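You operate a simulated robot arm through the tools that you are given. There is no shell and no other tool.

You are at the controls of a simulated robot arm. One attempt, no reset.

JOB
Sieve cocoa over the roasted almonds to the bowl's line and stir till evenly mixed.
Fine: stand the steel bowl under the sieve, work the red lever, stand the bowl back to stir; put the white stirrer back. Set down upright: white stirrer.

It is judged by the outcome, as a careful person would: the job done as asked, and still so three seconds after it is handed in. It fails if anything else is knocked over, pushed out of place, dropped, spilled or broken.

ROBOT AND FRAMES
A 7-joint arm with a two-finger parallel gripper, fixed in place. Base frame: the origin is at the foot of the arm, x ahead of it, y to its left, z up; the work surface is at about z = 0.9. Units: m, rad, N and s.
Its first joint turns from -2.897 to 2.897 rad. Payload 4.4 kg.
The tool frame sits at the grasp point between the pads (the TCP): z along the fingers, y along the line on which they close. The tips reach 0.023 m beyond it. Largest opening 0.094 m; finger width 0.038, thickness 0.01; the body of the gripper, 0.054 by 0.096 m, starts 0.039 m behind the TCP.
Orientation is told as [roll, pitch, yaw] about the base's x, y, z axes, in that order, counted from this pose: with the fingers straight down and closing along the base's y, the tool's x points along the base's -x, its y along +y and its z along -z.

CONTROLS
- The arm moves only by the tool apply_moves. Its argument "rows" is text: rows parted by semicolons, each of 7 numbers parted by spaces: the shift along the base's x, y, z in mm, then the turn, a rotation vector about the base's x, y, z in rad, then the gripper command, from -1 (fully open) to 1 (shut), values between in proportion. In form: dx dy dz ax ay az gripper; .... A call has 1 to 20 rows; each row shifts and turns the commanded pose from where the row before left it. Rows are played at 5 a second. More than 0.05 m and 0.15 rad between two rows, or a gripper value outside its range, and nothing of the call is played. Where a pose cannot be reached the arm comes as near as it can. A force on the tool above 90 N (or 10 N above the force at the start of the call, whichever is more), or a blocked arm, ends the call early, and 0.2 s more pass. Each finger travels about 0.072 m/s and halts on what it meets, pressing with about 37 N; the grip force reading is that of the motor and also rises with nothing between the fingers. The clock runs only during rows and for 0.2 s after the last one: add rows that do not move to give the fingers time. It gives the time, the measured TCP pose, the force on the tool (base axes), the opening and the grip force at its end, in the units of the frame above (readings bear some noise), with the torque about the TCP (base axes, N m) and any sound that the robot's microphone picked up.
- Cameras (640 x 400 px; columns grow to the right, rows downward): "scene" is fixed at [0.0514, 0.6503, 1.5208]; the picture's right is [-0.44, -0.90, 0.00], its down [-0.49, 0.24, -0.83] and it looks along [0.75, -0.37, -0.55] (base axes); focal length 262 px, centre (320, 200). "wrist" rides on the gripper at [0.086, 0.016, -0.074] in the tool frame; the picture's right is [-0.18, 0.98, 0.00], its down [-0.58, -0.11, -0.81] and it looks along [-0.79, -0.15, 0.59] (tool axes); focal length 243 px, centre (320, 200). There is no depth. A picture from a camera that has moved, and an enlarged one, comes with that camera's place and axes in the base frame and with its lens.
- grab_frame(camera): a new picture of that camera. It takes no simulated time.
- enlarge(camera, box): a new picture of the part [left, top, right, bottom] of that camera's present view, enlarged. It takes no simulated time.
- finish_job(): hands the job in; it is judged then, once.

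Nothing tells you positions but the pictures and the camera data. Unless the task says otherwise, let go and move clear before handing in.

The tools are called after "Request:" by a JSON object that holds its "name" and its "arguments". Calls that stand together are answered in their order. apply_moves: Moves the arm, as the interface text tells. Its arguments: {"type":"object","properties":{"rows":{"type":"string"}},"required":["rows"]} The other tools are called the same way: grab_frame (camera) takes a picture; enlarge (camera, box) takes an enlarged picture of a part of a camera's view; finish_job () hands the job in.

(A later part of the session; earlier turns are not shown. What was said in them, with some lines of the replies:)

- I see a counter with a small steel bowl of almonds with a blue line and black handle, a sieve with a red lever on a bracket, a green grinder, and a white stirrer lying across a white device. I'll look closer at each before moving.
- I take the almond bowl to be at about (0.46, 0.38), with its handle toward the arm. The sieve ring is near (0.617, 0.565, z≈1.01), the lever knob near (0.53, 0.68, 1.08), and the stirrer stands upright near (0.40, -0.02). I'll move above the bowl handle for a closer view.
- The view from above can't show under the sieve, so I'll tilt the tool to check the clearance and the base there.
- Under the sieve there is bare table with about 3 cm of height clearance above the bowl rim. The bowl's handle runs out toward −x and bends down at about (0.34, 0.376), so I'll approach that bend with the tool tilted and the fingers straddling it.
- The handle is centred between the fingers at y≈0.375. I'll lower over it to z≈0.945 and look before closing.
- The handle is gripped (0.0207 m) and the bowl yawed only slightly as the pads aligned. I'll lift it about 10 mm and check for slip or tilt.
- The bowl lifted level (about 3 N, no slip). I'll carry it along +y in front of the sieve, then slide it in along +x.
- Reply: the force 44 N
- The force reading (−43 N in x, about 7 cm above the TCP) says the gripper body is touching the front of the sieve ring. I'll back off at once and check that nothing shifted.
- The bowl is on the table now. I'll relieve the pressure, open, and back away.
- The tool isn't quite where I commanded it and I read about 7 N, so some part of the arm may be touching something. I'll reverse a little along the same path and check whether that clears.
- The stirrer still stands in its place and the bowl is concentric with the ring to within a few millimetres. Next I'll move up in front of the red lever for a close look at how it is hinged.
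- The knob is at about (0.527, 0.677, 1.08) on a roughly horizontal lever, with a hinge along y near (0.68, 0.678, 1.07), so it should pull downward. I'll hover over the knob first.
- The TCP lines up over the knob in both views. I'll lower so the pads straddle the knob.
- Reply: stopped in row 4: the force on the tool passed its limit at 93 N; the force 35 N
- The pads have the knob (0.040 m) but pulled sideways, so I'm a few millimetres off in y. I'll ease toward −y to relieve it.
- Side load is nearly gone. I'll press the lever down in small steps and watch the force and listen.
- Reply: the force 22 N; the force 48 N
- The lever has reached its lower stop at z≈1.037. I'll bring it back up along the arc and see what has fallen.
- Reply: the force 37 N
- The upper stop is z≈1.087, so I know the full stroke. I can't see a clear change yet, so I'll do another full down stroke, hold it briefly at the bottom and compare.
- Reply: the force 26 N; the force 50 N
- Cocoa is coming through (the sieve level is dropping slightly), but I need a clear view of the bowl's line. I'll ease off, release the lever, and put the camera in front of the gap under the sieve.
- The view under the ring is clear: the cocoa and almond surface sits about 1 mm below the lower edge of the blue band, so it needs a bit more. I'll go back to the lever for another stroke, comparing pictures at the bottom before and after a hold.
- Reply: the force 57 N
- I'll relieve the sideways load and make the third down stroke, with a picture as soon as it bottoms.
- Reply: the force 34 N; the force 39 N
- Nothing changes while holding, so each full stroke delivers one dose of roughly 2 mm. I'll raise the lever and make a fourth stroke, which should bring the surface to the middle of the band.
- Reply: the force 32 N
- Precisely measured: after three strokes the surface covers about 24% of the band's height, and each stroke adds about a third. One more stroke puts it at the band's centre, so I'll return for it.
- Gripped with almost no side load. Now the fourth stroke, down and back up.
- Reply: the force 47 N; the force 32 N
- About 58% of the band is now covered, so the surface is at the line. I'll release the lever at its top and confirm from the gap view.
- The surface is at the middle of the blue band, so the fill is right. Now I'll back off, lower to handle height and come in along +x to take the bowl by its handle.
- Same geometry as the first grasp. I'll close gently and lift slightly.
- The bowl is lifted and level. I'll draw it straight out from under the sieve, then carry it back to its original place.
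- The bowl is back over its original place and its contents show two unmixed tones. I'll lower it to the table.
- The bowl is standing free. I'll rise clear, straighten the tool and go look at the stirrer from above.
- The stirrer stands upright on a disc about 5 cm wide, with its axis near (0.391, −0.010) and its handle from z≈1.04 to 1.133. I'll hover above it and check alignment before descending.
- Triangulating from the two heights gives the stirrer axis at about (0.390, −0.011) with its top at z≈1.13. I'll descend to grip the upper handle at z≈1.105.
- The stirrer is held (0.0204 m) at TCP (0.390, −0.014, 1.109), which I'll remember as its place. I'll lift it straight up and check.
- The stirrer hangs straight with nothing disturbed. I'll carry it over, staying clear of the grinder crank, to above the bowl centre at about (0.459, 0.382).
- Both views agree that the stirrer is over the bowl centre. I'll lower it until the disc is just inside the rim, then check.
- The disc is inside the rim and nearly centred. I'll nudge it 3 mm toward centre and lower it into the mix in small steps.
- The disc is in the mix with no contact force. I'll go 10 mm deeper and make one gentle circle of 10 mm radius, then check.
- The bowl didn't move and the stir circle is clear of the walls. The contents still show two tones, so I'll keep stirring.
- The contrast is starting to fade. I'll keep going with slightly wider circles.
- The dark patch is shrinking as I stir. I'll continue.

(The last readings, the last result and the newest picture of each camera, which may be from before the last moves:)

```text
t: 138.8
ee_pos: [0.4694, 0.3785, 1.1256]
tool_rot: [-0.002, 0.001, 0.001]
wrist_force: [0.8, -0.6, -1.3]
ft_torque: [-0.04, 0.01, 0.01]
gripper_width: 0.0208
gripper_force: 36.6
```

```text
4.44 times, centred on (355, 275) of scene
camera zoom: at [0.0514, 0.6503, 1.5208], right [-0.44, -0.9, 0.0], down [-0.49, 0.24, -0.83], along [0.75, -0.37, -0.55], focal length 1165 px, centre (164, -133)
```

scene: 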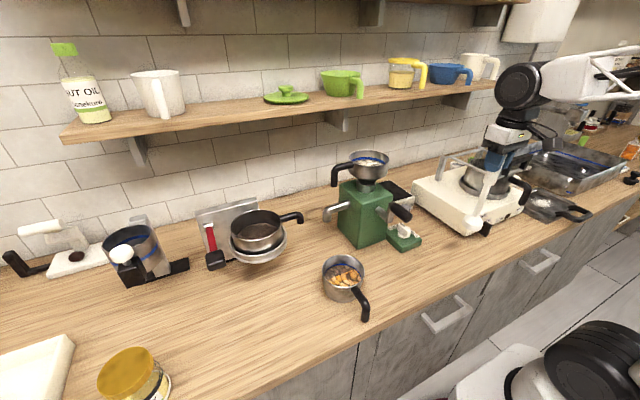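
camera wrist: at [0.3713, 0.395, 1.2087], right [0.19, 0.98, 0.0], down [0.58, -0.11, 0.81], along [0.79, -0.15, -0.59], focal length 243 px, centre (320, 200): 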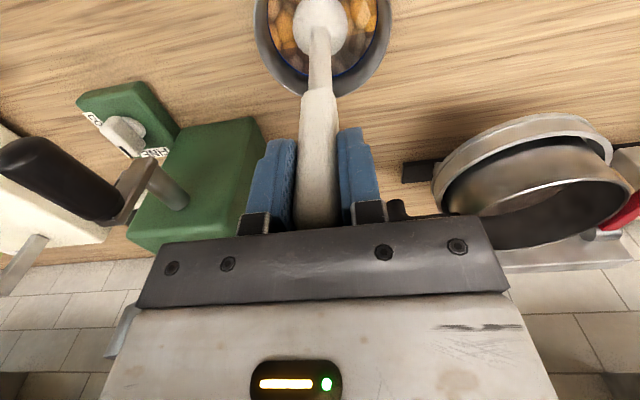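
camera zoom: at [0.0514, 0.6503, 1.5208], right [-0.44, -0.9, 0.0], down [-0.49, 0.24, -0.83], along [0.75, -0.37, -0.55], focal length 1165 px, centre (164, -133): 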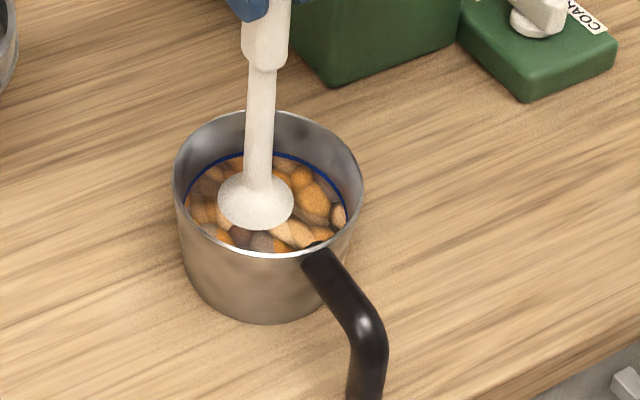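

Dark and light are now interspersed with no boundary. I'll do more circles and see whether anything still changes.

Request:
{"name": "apply_moves", "arguments": {"rows": "-3.51 8.49 0 0 0 0 1;-8.49 3.51 0 0 0 0 1;-8.49 -3.51 0 0 0 0 1;-3.51 -8.49 0 0 0 0 1;3.51 -8.49 0 0 0 0 1;8.49 -3.51 0 0 0 0 1;8.49 3.51 0 0 0 0 1;3.51 8.49 0 0 0 0 1;-3.51 8.49 0 0 0 0 1;-8.49 3.51 0 0 0 0 1;-8.49 -3.51 0 0 0 0 1;-3.51 -8.49 0 0 0 0 1;3.51 -8.49 0 0 0 0 1;8.49 -3.51 0 0 0 0 1;8.49 3.51 0 0 0 0 1;3.51 8.49 0 0 0 0 1"}}

Request:
{"name": "apply_moves", "arguments": {"rows": "-3.51 8.49 0 0 0 0 1;-8.49 3.51 0 0 0 0 1;-8.49 -3.51 0 0 0 0 1;-3.51 -8.49 0 0 0 0 1;3.51 -8.49 0 0 0 0 1;8.49 -3.51 0 0 0 0 1;8.49 3.51 0 0 0 0 1;3.51 8.49 0 0 0 0 1;-3.51 8.49 0 0 0 0 1;-8.49 3.51 0 0 0 0 1;-8.49 -3.51 0 0 0 0 1;-3.51 -8.49 0 0 0 0 1;3.51 -8.49 0 0 0 0 1;8.49 -3.51 0 0 0 0 1;8.49 3.51 0 0 0 0 1;3.51 8.49 0 0 0 0 1"}}

Request:
{"name": "enlarge", "arguments": {"camera": "wrist", "box": [230, 0, 410, 110]}}

Request:
{"name": "enlarge", "arguments": {"camera": "scene", "box": [310, 230, 400, 320]}}

```text
t: 142.2
ee_pos: [0.4692, 0.3775, 1.1245]
tool_rot: [-0.005, 0.0, -0.002]
wrist_force: [-1.0, 0.0, -0.6]
ft_torque: [-0.01, 0.01, 0.02]
gripper_width: 0.0205
gripper_force: 36.7
```

```text
t: 145.6
ee_pos: [0.4694, 0.3778, 1.1253]
tool_rot: [-0.004, -0.001, -0.001]
wrist_force: [0.1, 1.2, -1.0]
ft_torque: [0.02, 0.0, -0.03]
gripper_width: 0.0206
gripper_force: 37.3
```

```text
3.56 times, centred on (320, 55) of wrist
camera zoom: at [0.3827, 0.3958, 1.1988], right [0.18, 0.98, 0.0], down [0.58, -0.11, 0.81], along [0.79, -0.15, -0.59], focal length 863 px, centre (320, 716)
```

zoom: 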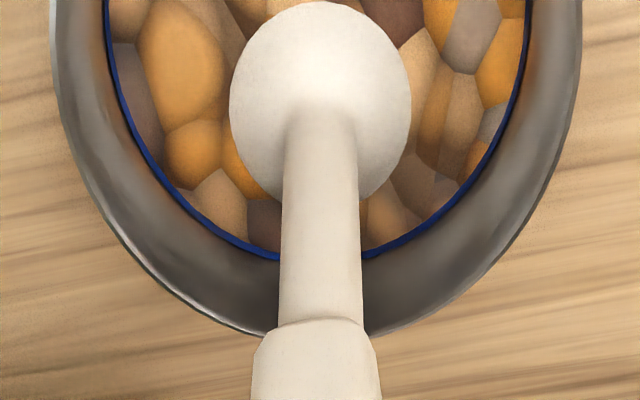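

```text
4.44 times, centred on (355, 275) of scene
camera zoom: at [0.0514, 0.6503, 1.5208], right [-0.44, -0.9, 0.0], down [-0.49, 0.24, -0.83], along [0.75, -0.37, -0.55], focal length 1165 px, centre (164, -133)
```

zoom: 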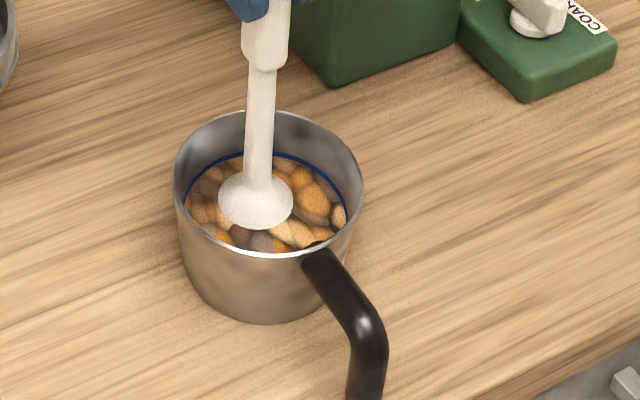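

The pattern no longer changes, so the mix is even. I'll recentre the stirrer and lift it straight out.

Request:
{"name": "apply_moves", "arguments": {"rows": "-6 0 0 0 0 0 1;-6 0 0 0 0 0 1;0 0 5 0 0 0 1;0 0 8 0 0 0 1;0 0 10 0 0 0 1;0 0 12 0 0 0 1;0 0 16 0 0 0 1;0 0 20 0 0 0 1;0 0 20 0 0 0 1;0 0 15 0 0 0 1;0 0 9 0 0 0 1;0 0 0 0 0 0 1"}}

Request:
{"name": "enlarge", "arguments": {"camera": "scene", "box": [290, 190, 410, 330]}}

Request:
{"name": "grab_frame", "arguments": {"camera": "wrist"}}

```text
t: 148.2
ee_pos: [0.4569, 0.3776, 1.2389]
tool_rot: [-0.005, 0.001, -0.002]
wrist_force: [-0.1, -0.1, -1.4]
ft_torque: [-0.02, -0.02, 0.02]
gripper_width: 0.021
gripper_force: 37.4
```

```text
2.86 times, centred on (350, 260) of scene
camera zoom: at [0.0514, 0.6503, 1.5208], right [-0.44, -0.9, 0.0], down [-0.49, 0.24, -0.83], along [0.75, -0.37, -0.55], focal length 749 px, centre (234, 29)
```

zoom: 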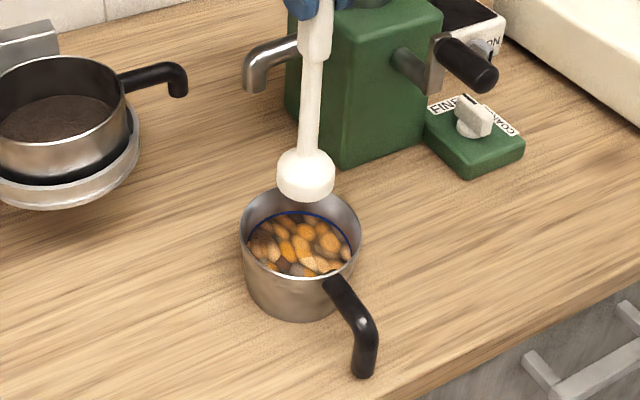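

```text
taken
camera wrist: at [0.3704, 0.3949, 1.3128], right [0.19, 0.98, 0.0], down [0.58, -0.11, 0.81], along [0.79, -0.15, -0.59], focal length 243 px, centre (320, 200)
```

wrist: 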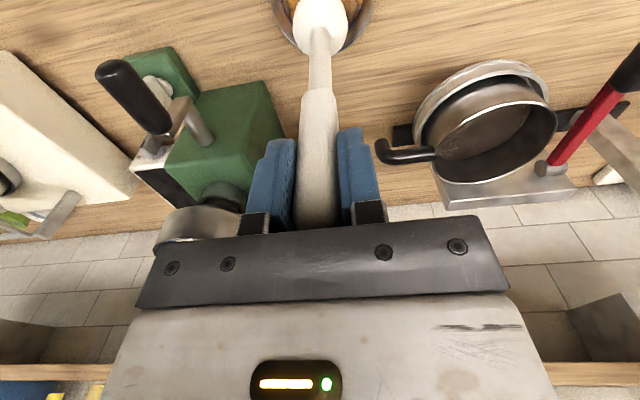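

Request:
{"name": "enlarge", "arguments": {"camera": "scene", "box": [320, 250, 370, 290]}}

```text
10.00 times, centred on (345, 270) of scene
camera zoom: at [0.0514, 0.6503, 1.5208], right [-0.44, -0.9, 0.0], down [-0.49, 0.24, -0.83], along [0.75, -0.37, -0.55], focal length 2622 px, centre (70, -500)
```

zoom: 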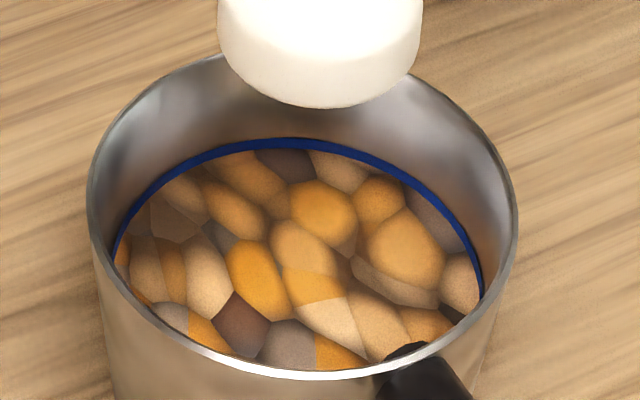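

The almonds and cocoa are evenly mixed at the line. Now I'll carry the stirrer back along the same path to exactly above its original spot.

Request:
{"name": "apply_moves", "arguments": {"rows": "-7 -14 0 0 0 0 1;-8 -17 0 0 0 0 1;-12 -20 0 0 0 0 1;-15 -25 0 0 0 0 1;-15 -25 0 0 0 0 1;-10 -25 0 0 0 0 1;0 -35 0 0 0 0 1;0 -35 0 0 0 0 1;0 -35 0 0 0 0 1;0 -35 0 0 0 0 1;0 -35 0 0 0 0 1;0 -35 0 0 0 0 1;0 -25 0 0 0 0 1;0 -18 0 0 0 0 1;0 -10 0 0 0 0 1;0 -4 0 0 0 0 1;0 0 0 0 0 0 1;0 0 0 0 0 0 1"}}

Request:
{"name": "grab_frame", "arguments": {"camera": "wrist"}}

Request:
{"name": "enlarge", "arguments": {"camera": "scene", "box": [400, 100, 560, 280]}}

```text
t: 152.0
ee_pos: [0.3916, -0.0155, 1.2395]
tool_rot: [-0.005, 0.001, -0.003]
wrist_force: [-0.2, -0.8, 0.3]
ft_torque: [0.02, 0.0, 0.01]
gripper_width: 0.0206
gripper_force: 37.2
```

```text
taken
camera wrist: at [0.3048, 0.0027, 1.3142], right [0.19, 0.98, 0.0], down [0.58, -0.11, 0.81], along [0.79, -0.15, -0.59], focal length 243 px, centre (320, 200)
```

wrist: 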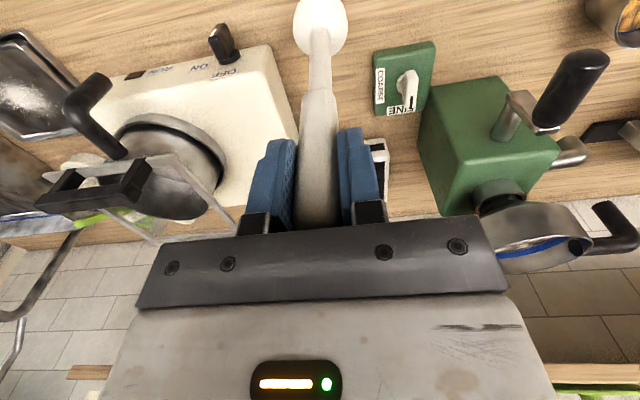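

```text
2.22 times, centred on (480, 190) of scene
camera zoom: at [0.0514, 0.6503, 1.5208], right [-0.44, -0.9, 0.0], down [-0.49, 0.24, -0.83], along [0.75, -0.37, -0.55], focal length 583 px, centre (-36, 222)
```

zoom: 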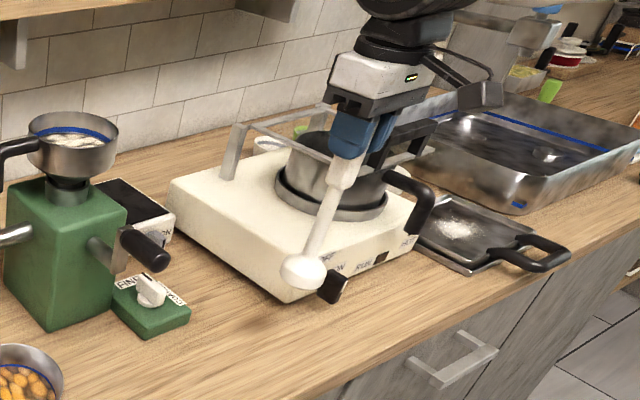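

Position matches the pick-up pose to within 1 mm. I'll lower nearly to the table and then creep to contact.

Request:
{"name": "apply_moves", "arguments": {"rows": "-0.7 0 -8 0 0 0 1;0 0 -16 0 0 0 1;0 0 -22 0 0 0 1;0 0 -22 0 0 0 1;0 0 -20 0 0 0 1;0 0 -16 0 0 0 1;0 0 -12 0 0 0 1;0 0 -7 0 0 0 1;0 0 -3 0 0 0 1;0 0 0 0 0 0 1"}}

Request:
{"name": "apply_moves", "arguments": {"rows": "0 0 -1.5 0 0 0 1;0 0 -1 0 0 0 1;0 0 0 0 0 0 1"}}

Request:
{"name": "enlarge", "arguments": {"camera": "scene", "box": [430, 150, 530, 270]}}

```text
t: 154.2
ee_pos: [0.3894, -0.0141, 1.1141]
tool_rot: [-0.004, -0.001, -0.001]
wrist_force: [0.3, 0.5, -1.0]
ft_torque: [0.01, 0.04, 0.02]
gripper_width: 0.0205
gripper_force: 37.1
```

```text
t: 155.0
ee_pos: [0.3896, -0.0145, 1.1108]
tool_rot: [-0.004, 0.001, -0.004]
wrist_force: [-0.1, -0.2, -1.2]
ft_torque: [0.0, 0.04, -0.03]
gripper_width: 0.0204
gripper_force: 37.9
```

```text
3.33 times, centred on (480, 210) of scene
camera zoom: at [0.0514, 0.6503, 1.5208], right [-0.44, -0.9, 0.0], down [-0.49, 0.24, -0.83], along [0.75, -0.37, -0.55], focal length 874 px, centre (-213, 167)
```

zoom: 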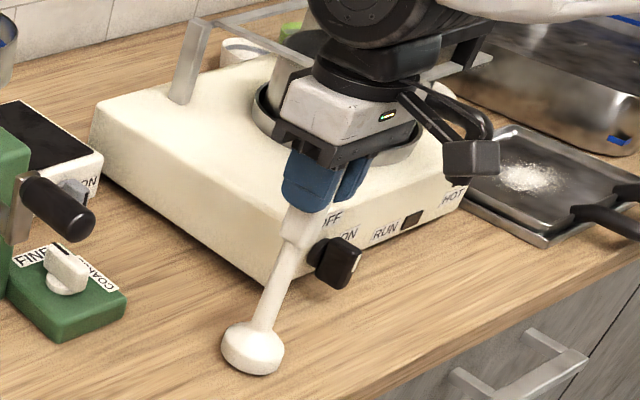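

Request:
{"name": "apply_moves", "arguments": {"rows": "0 0 -1 0 0 0 1;0 0 0 0 0 0 1"}}

Request:
{"name": "apply_moves", "arguments": {"rows": "0 0 -1 0 0 0 1;0 0 0 0 0 0 1"}}

```text
t: 155.6
ee_pos: [0.3911, -0.0142, 1.1092]
tool_rot: [-0.004, 0.0, -0.002]
wrist_force: [0.1, 0.1, -1.2]
ft_torque: [0.0, -0.03, 0.01]
gripper_width: 0.0204
gripper_force: 36.7
```

```text
t: 156.2
ee_pos: [0.3904, -0.0133, 1.11]
tool_rot: [-0.003, 0.0, -0.001]
wrist_force: [-0.7, 0.1, -0.4]
ft_torque: [0.01, -0.01, 0.02]
gripper_width: 0.0207
gripper_force: 36.5
```

Request:
{"name": "apply_moves", "arguments": {"rows": "0 0 -0.7 0 0 0 1;0 0 0 0 0 0 1"}}

Request:
{"name": "enlarge", "arguments": {"camera": "scene", "box": [430, 220, 490, 275]}}

```text
t: 156.8
ee_pos: [0.3893, -0.0143, 1.1095]
tool_rot: [-0.003, 0.0, -0.002]
wrist_force: [-0.6, -0.3, -1.2]
ft_torque: [0.03, -0.02, -0.02]
gripper_width: 0.0205
gripper_force: 36.8
```

```text
7.27 times, centred on (460, 248) of scene
camera zoom: at [0.0514, 0.6503, 1.5208], right [-0.44, -0.9, 0.0], down [-0.49, 0.24, -0.83], along [0.75, -0.37, -0.55], focal length 1907 px, centre (-698, -146)
```

zoom: 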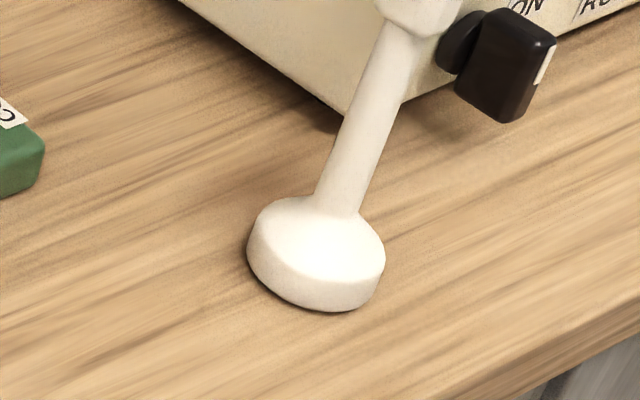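

Request:
{"name": "apply_moves", "arguments": {"rows": "0 0 -0.8 0 0 0 1;0 0 0 0 0 0 1"}}

Request:
{"name": "apply_moves", "arguments": {"rows": "0 0 -0.8 0 0 0 1;0 0 0 0 0 0 1"}}

```text
t: 157.4
ee_pos: [0.3911, -0.0145, 1.1081]
tool_rot: [-0.005, -0.002, -0.002]
wrist_force: [-3.9, -1.6, 20.7]
ft_torque: [0.15, 0.8, 0.07]
gripper_width: 0.0205
gripper_force: 36.4
```

```text
t: 158.0
ee_pos: [0.3918, -0.0139, 1.1075]
tool_rot: [-0.004, -0.002, -0.002]
wrist_force: [0.9, -1.4, 28.3]
ft_torque: [0.11, -0.25, -0.01]
gripper_width: 0.0208
gripper_force: 37.0
```

The disc is on the table. I'll ease the load to near zero, then open slowly.

Request:
{"name": "apply_moves", "arguments": {"rows": "0 0 1 0 0 0 1;0 0 0 0 0 0 1;0 0 0 0 0 0 1"}}

```text
t: 158.8
ee_pos: [0.3917, -0.0151, 1.1073]
tool_rot: [-0.003, -0.001, -0.002]
wrist_force: [3.4, 0.4, 10.1]
ft_torque: [0.31, -0.59, -0.06]
gripper_width: 0.0208
gripper_force: 36.7
```

Request:
{"name": "apply_moves", "arguments": {"rows": "0 0 0.4 0 0 0 1;0 0 0 0 0 0 0.55;0 0 0 0 0 0 0.5;0 0 0 0 0 0 0.4;0 0 0 0 0 0 0.2;0 0 0 0 0 0 0;0 0 0 0 0 0 0"}}

Request:
{"name": "grab_frame", "arguments": {"camera": "wrist"}}

Request:
{"name": "enlarge", "arguments": {"camera": "scene", "box": [430, 150, 530, 270]}}

```text
t: 160.4
ee_pos: [0.3908, -0.0156, 1.109]
tool_rot: [-0.001, 0.001, -0.002]
wrist_force: [0.0, -1.1, -0.1]
ft_torque: [0.0, 0.02, 0.01]
gripper_width: 0.0471
gripper_force: 0.0
```

```text
taken
camera wrist: at [0.3039, 0.0025, 1.1827], right [0.19, 0.98, 0.0], down [0.58, -0.11, 0.81], along [0.79, -0.15, -0.59], focal length 243 px, centre (320, 200)
```

wrist: 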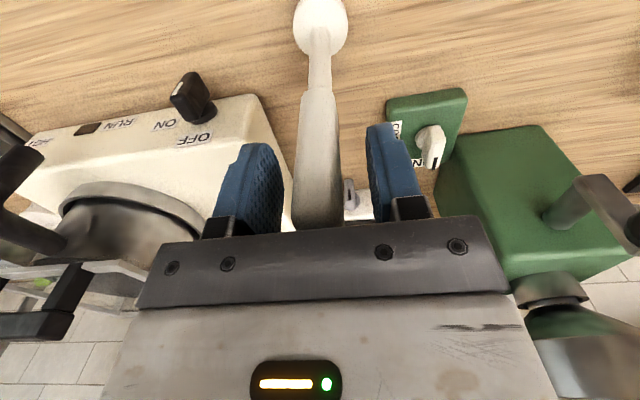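

```text
3.33 times, centred on (480, 210) of scene
camera zoom: at [0.0514, 0.6503, 1.5208], right [-0.44, -0.9, 0.0], down [-0.49, 0.24, -0.83], along [0.75, -0.37, -0.55], focal length 874 px, centre (-213, 167)
```

zoom: 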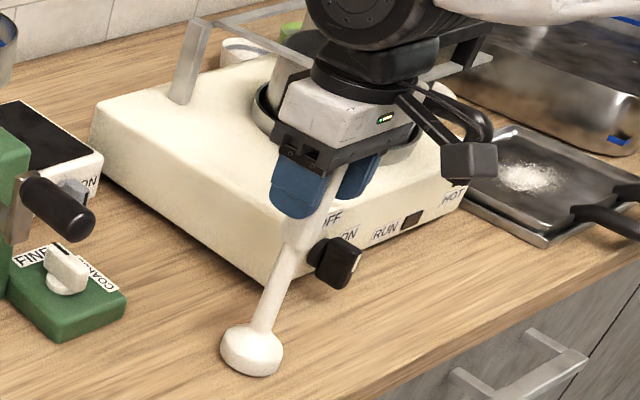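

The stirrer stands upright on its own with both fingers clear of it. I'll open fully and rise straight up.

Request:
{"name": "apply_moves", "arguments": {"rows": "0 0 0 0 0 0 -0.5;0 0 0 0 0 0 -1;0 0 0 0 0 0 -1;0 0 6 0 0 0 -1;0 0 12 0 0 0 -1;0 0 20 0 0 0 -1;0 0 25 0 0 0 -1;0 0 25 0 0 0 -1;0 0 25 0 0 0 -1;-10 5 20 0 0 0 -1;-20 10 15 0 0 0 -1;-20 10 5 0 0 0 -1;0 0 0 0 0 0 -1;0 0 0 0 0 0 -1"}}

Request:
{"name": "grab_frame", "arguments": {"camera": "scene"}}

Request:
{"name": "grab_frame", "arguments": {"camera": "wrist"}}

Request:
{"name": "enlarge", "arguments": {"camera": "scene", "box": [430, 180, 510, 280]}}

Request:
{"name": "enlarge", "arguments": {"camera": "scene", "box": [190, 180, 400, 330]}}

```text
t: 163.4
ee_pos: [0.34, 0.0118, 1.2607]
tool_rot: [-0.003, -0.001, -0.001]
wrist_force: [-1.1, 0.5, 0.4]
ft_torque: [-0.04, 0.0, 0.0]
gripper_width: 0.0937
gripper_force: 0.1
```

```text
taken
```

scene: 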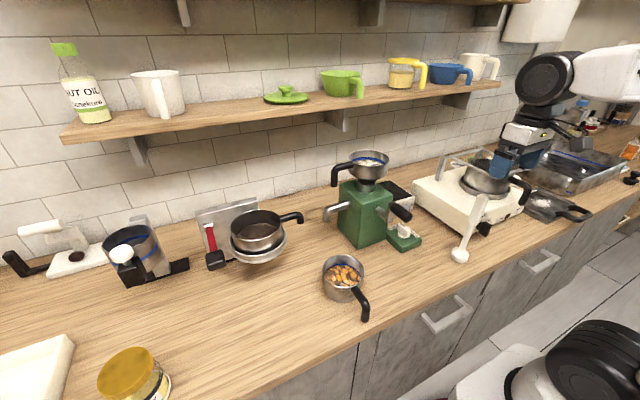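

```text
taken
camera wrist: at [0.2533, 0.0282, 1.3348], right [0.19, 0.98, 0.0], down [0.58, -0.11, 0.81], along [0.79, -0.15, -0.59], focal length 243 px, centre (320, 200)
```

wrist: 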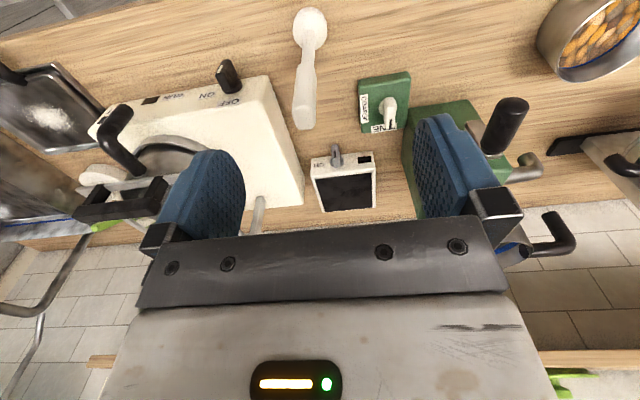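

```text
4.00 times, centred on (470, 230) of scene
camera zoom: at [0.0514, 0.6503, 1.5208], right [-0.44, -0.9, 0.0], down [-0.49, 0.24, -0.83], along [0.75, -0.37, -0.55], focal length 1049 px, centre (-280, 80)
```

zoom: 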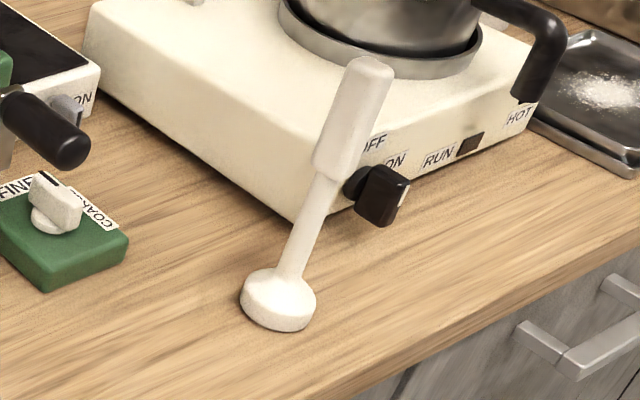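

```text
2.67 times, centred on (295, 255) of scene
camera zoom: at [0.0514, 0.6503, 1.5208], right [-0.44, -0.9, 0.0], down [-0.49, 0.24, -0.83], along [0.75, -0.37, -0.55], focal length 699 px, centre (387, 53)
```

zoom: 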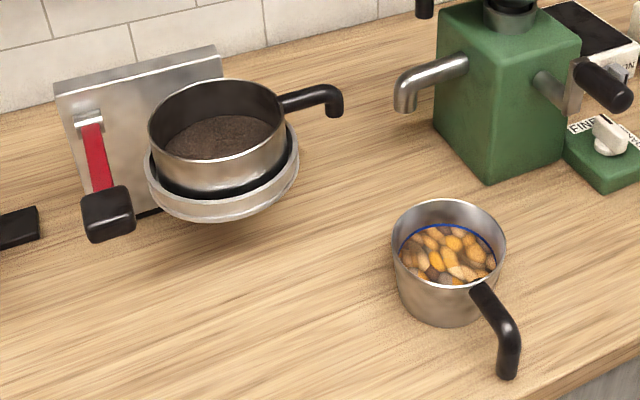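

The mixed bowl is back in its place with its surface at the blue line. The lever is up, the sieve is undisturbed, and the stirrer stands upright on its own spot with the gripper clear, so I'm handing the job in.

Request:
{"name": "finish_job", "arguments": {}}

```text
The job is handed in.
```

The job is handed in. The bowl holds almonds and cocoa filled to the middle of the blue line and stirred until the pattern stopped changing. I don't have the judging result.

- **Filling:** four full strokes of the red lever brought the level to the line. I checked it through the gap under the sieve before moving the bowl.
- **Bowl:** it is back within a few millimetres of where it started, and I saw no spill.
- **Stirrer:** it stands upright on its disc, within a few millimetres of its original spot.
- **Contact along the way:** while sliding the bowl in, the gripper body pressed against the sieve ring at about 43 N. I backed off straight away, and the sieve had not moved.
- **Unexplained reading:** backing away from the bowl after setting it under the sieve, I read about 7 N and the arm sat roughly 1 cm off its commanded position. It cleared when I reversed. I never found the cause, but nothing in the pictures had moved.
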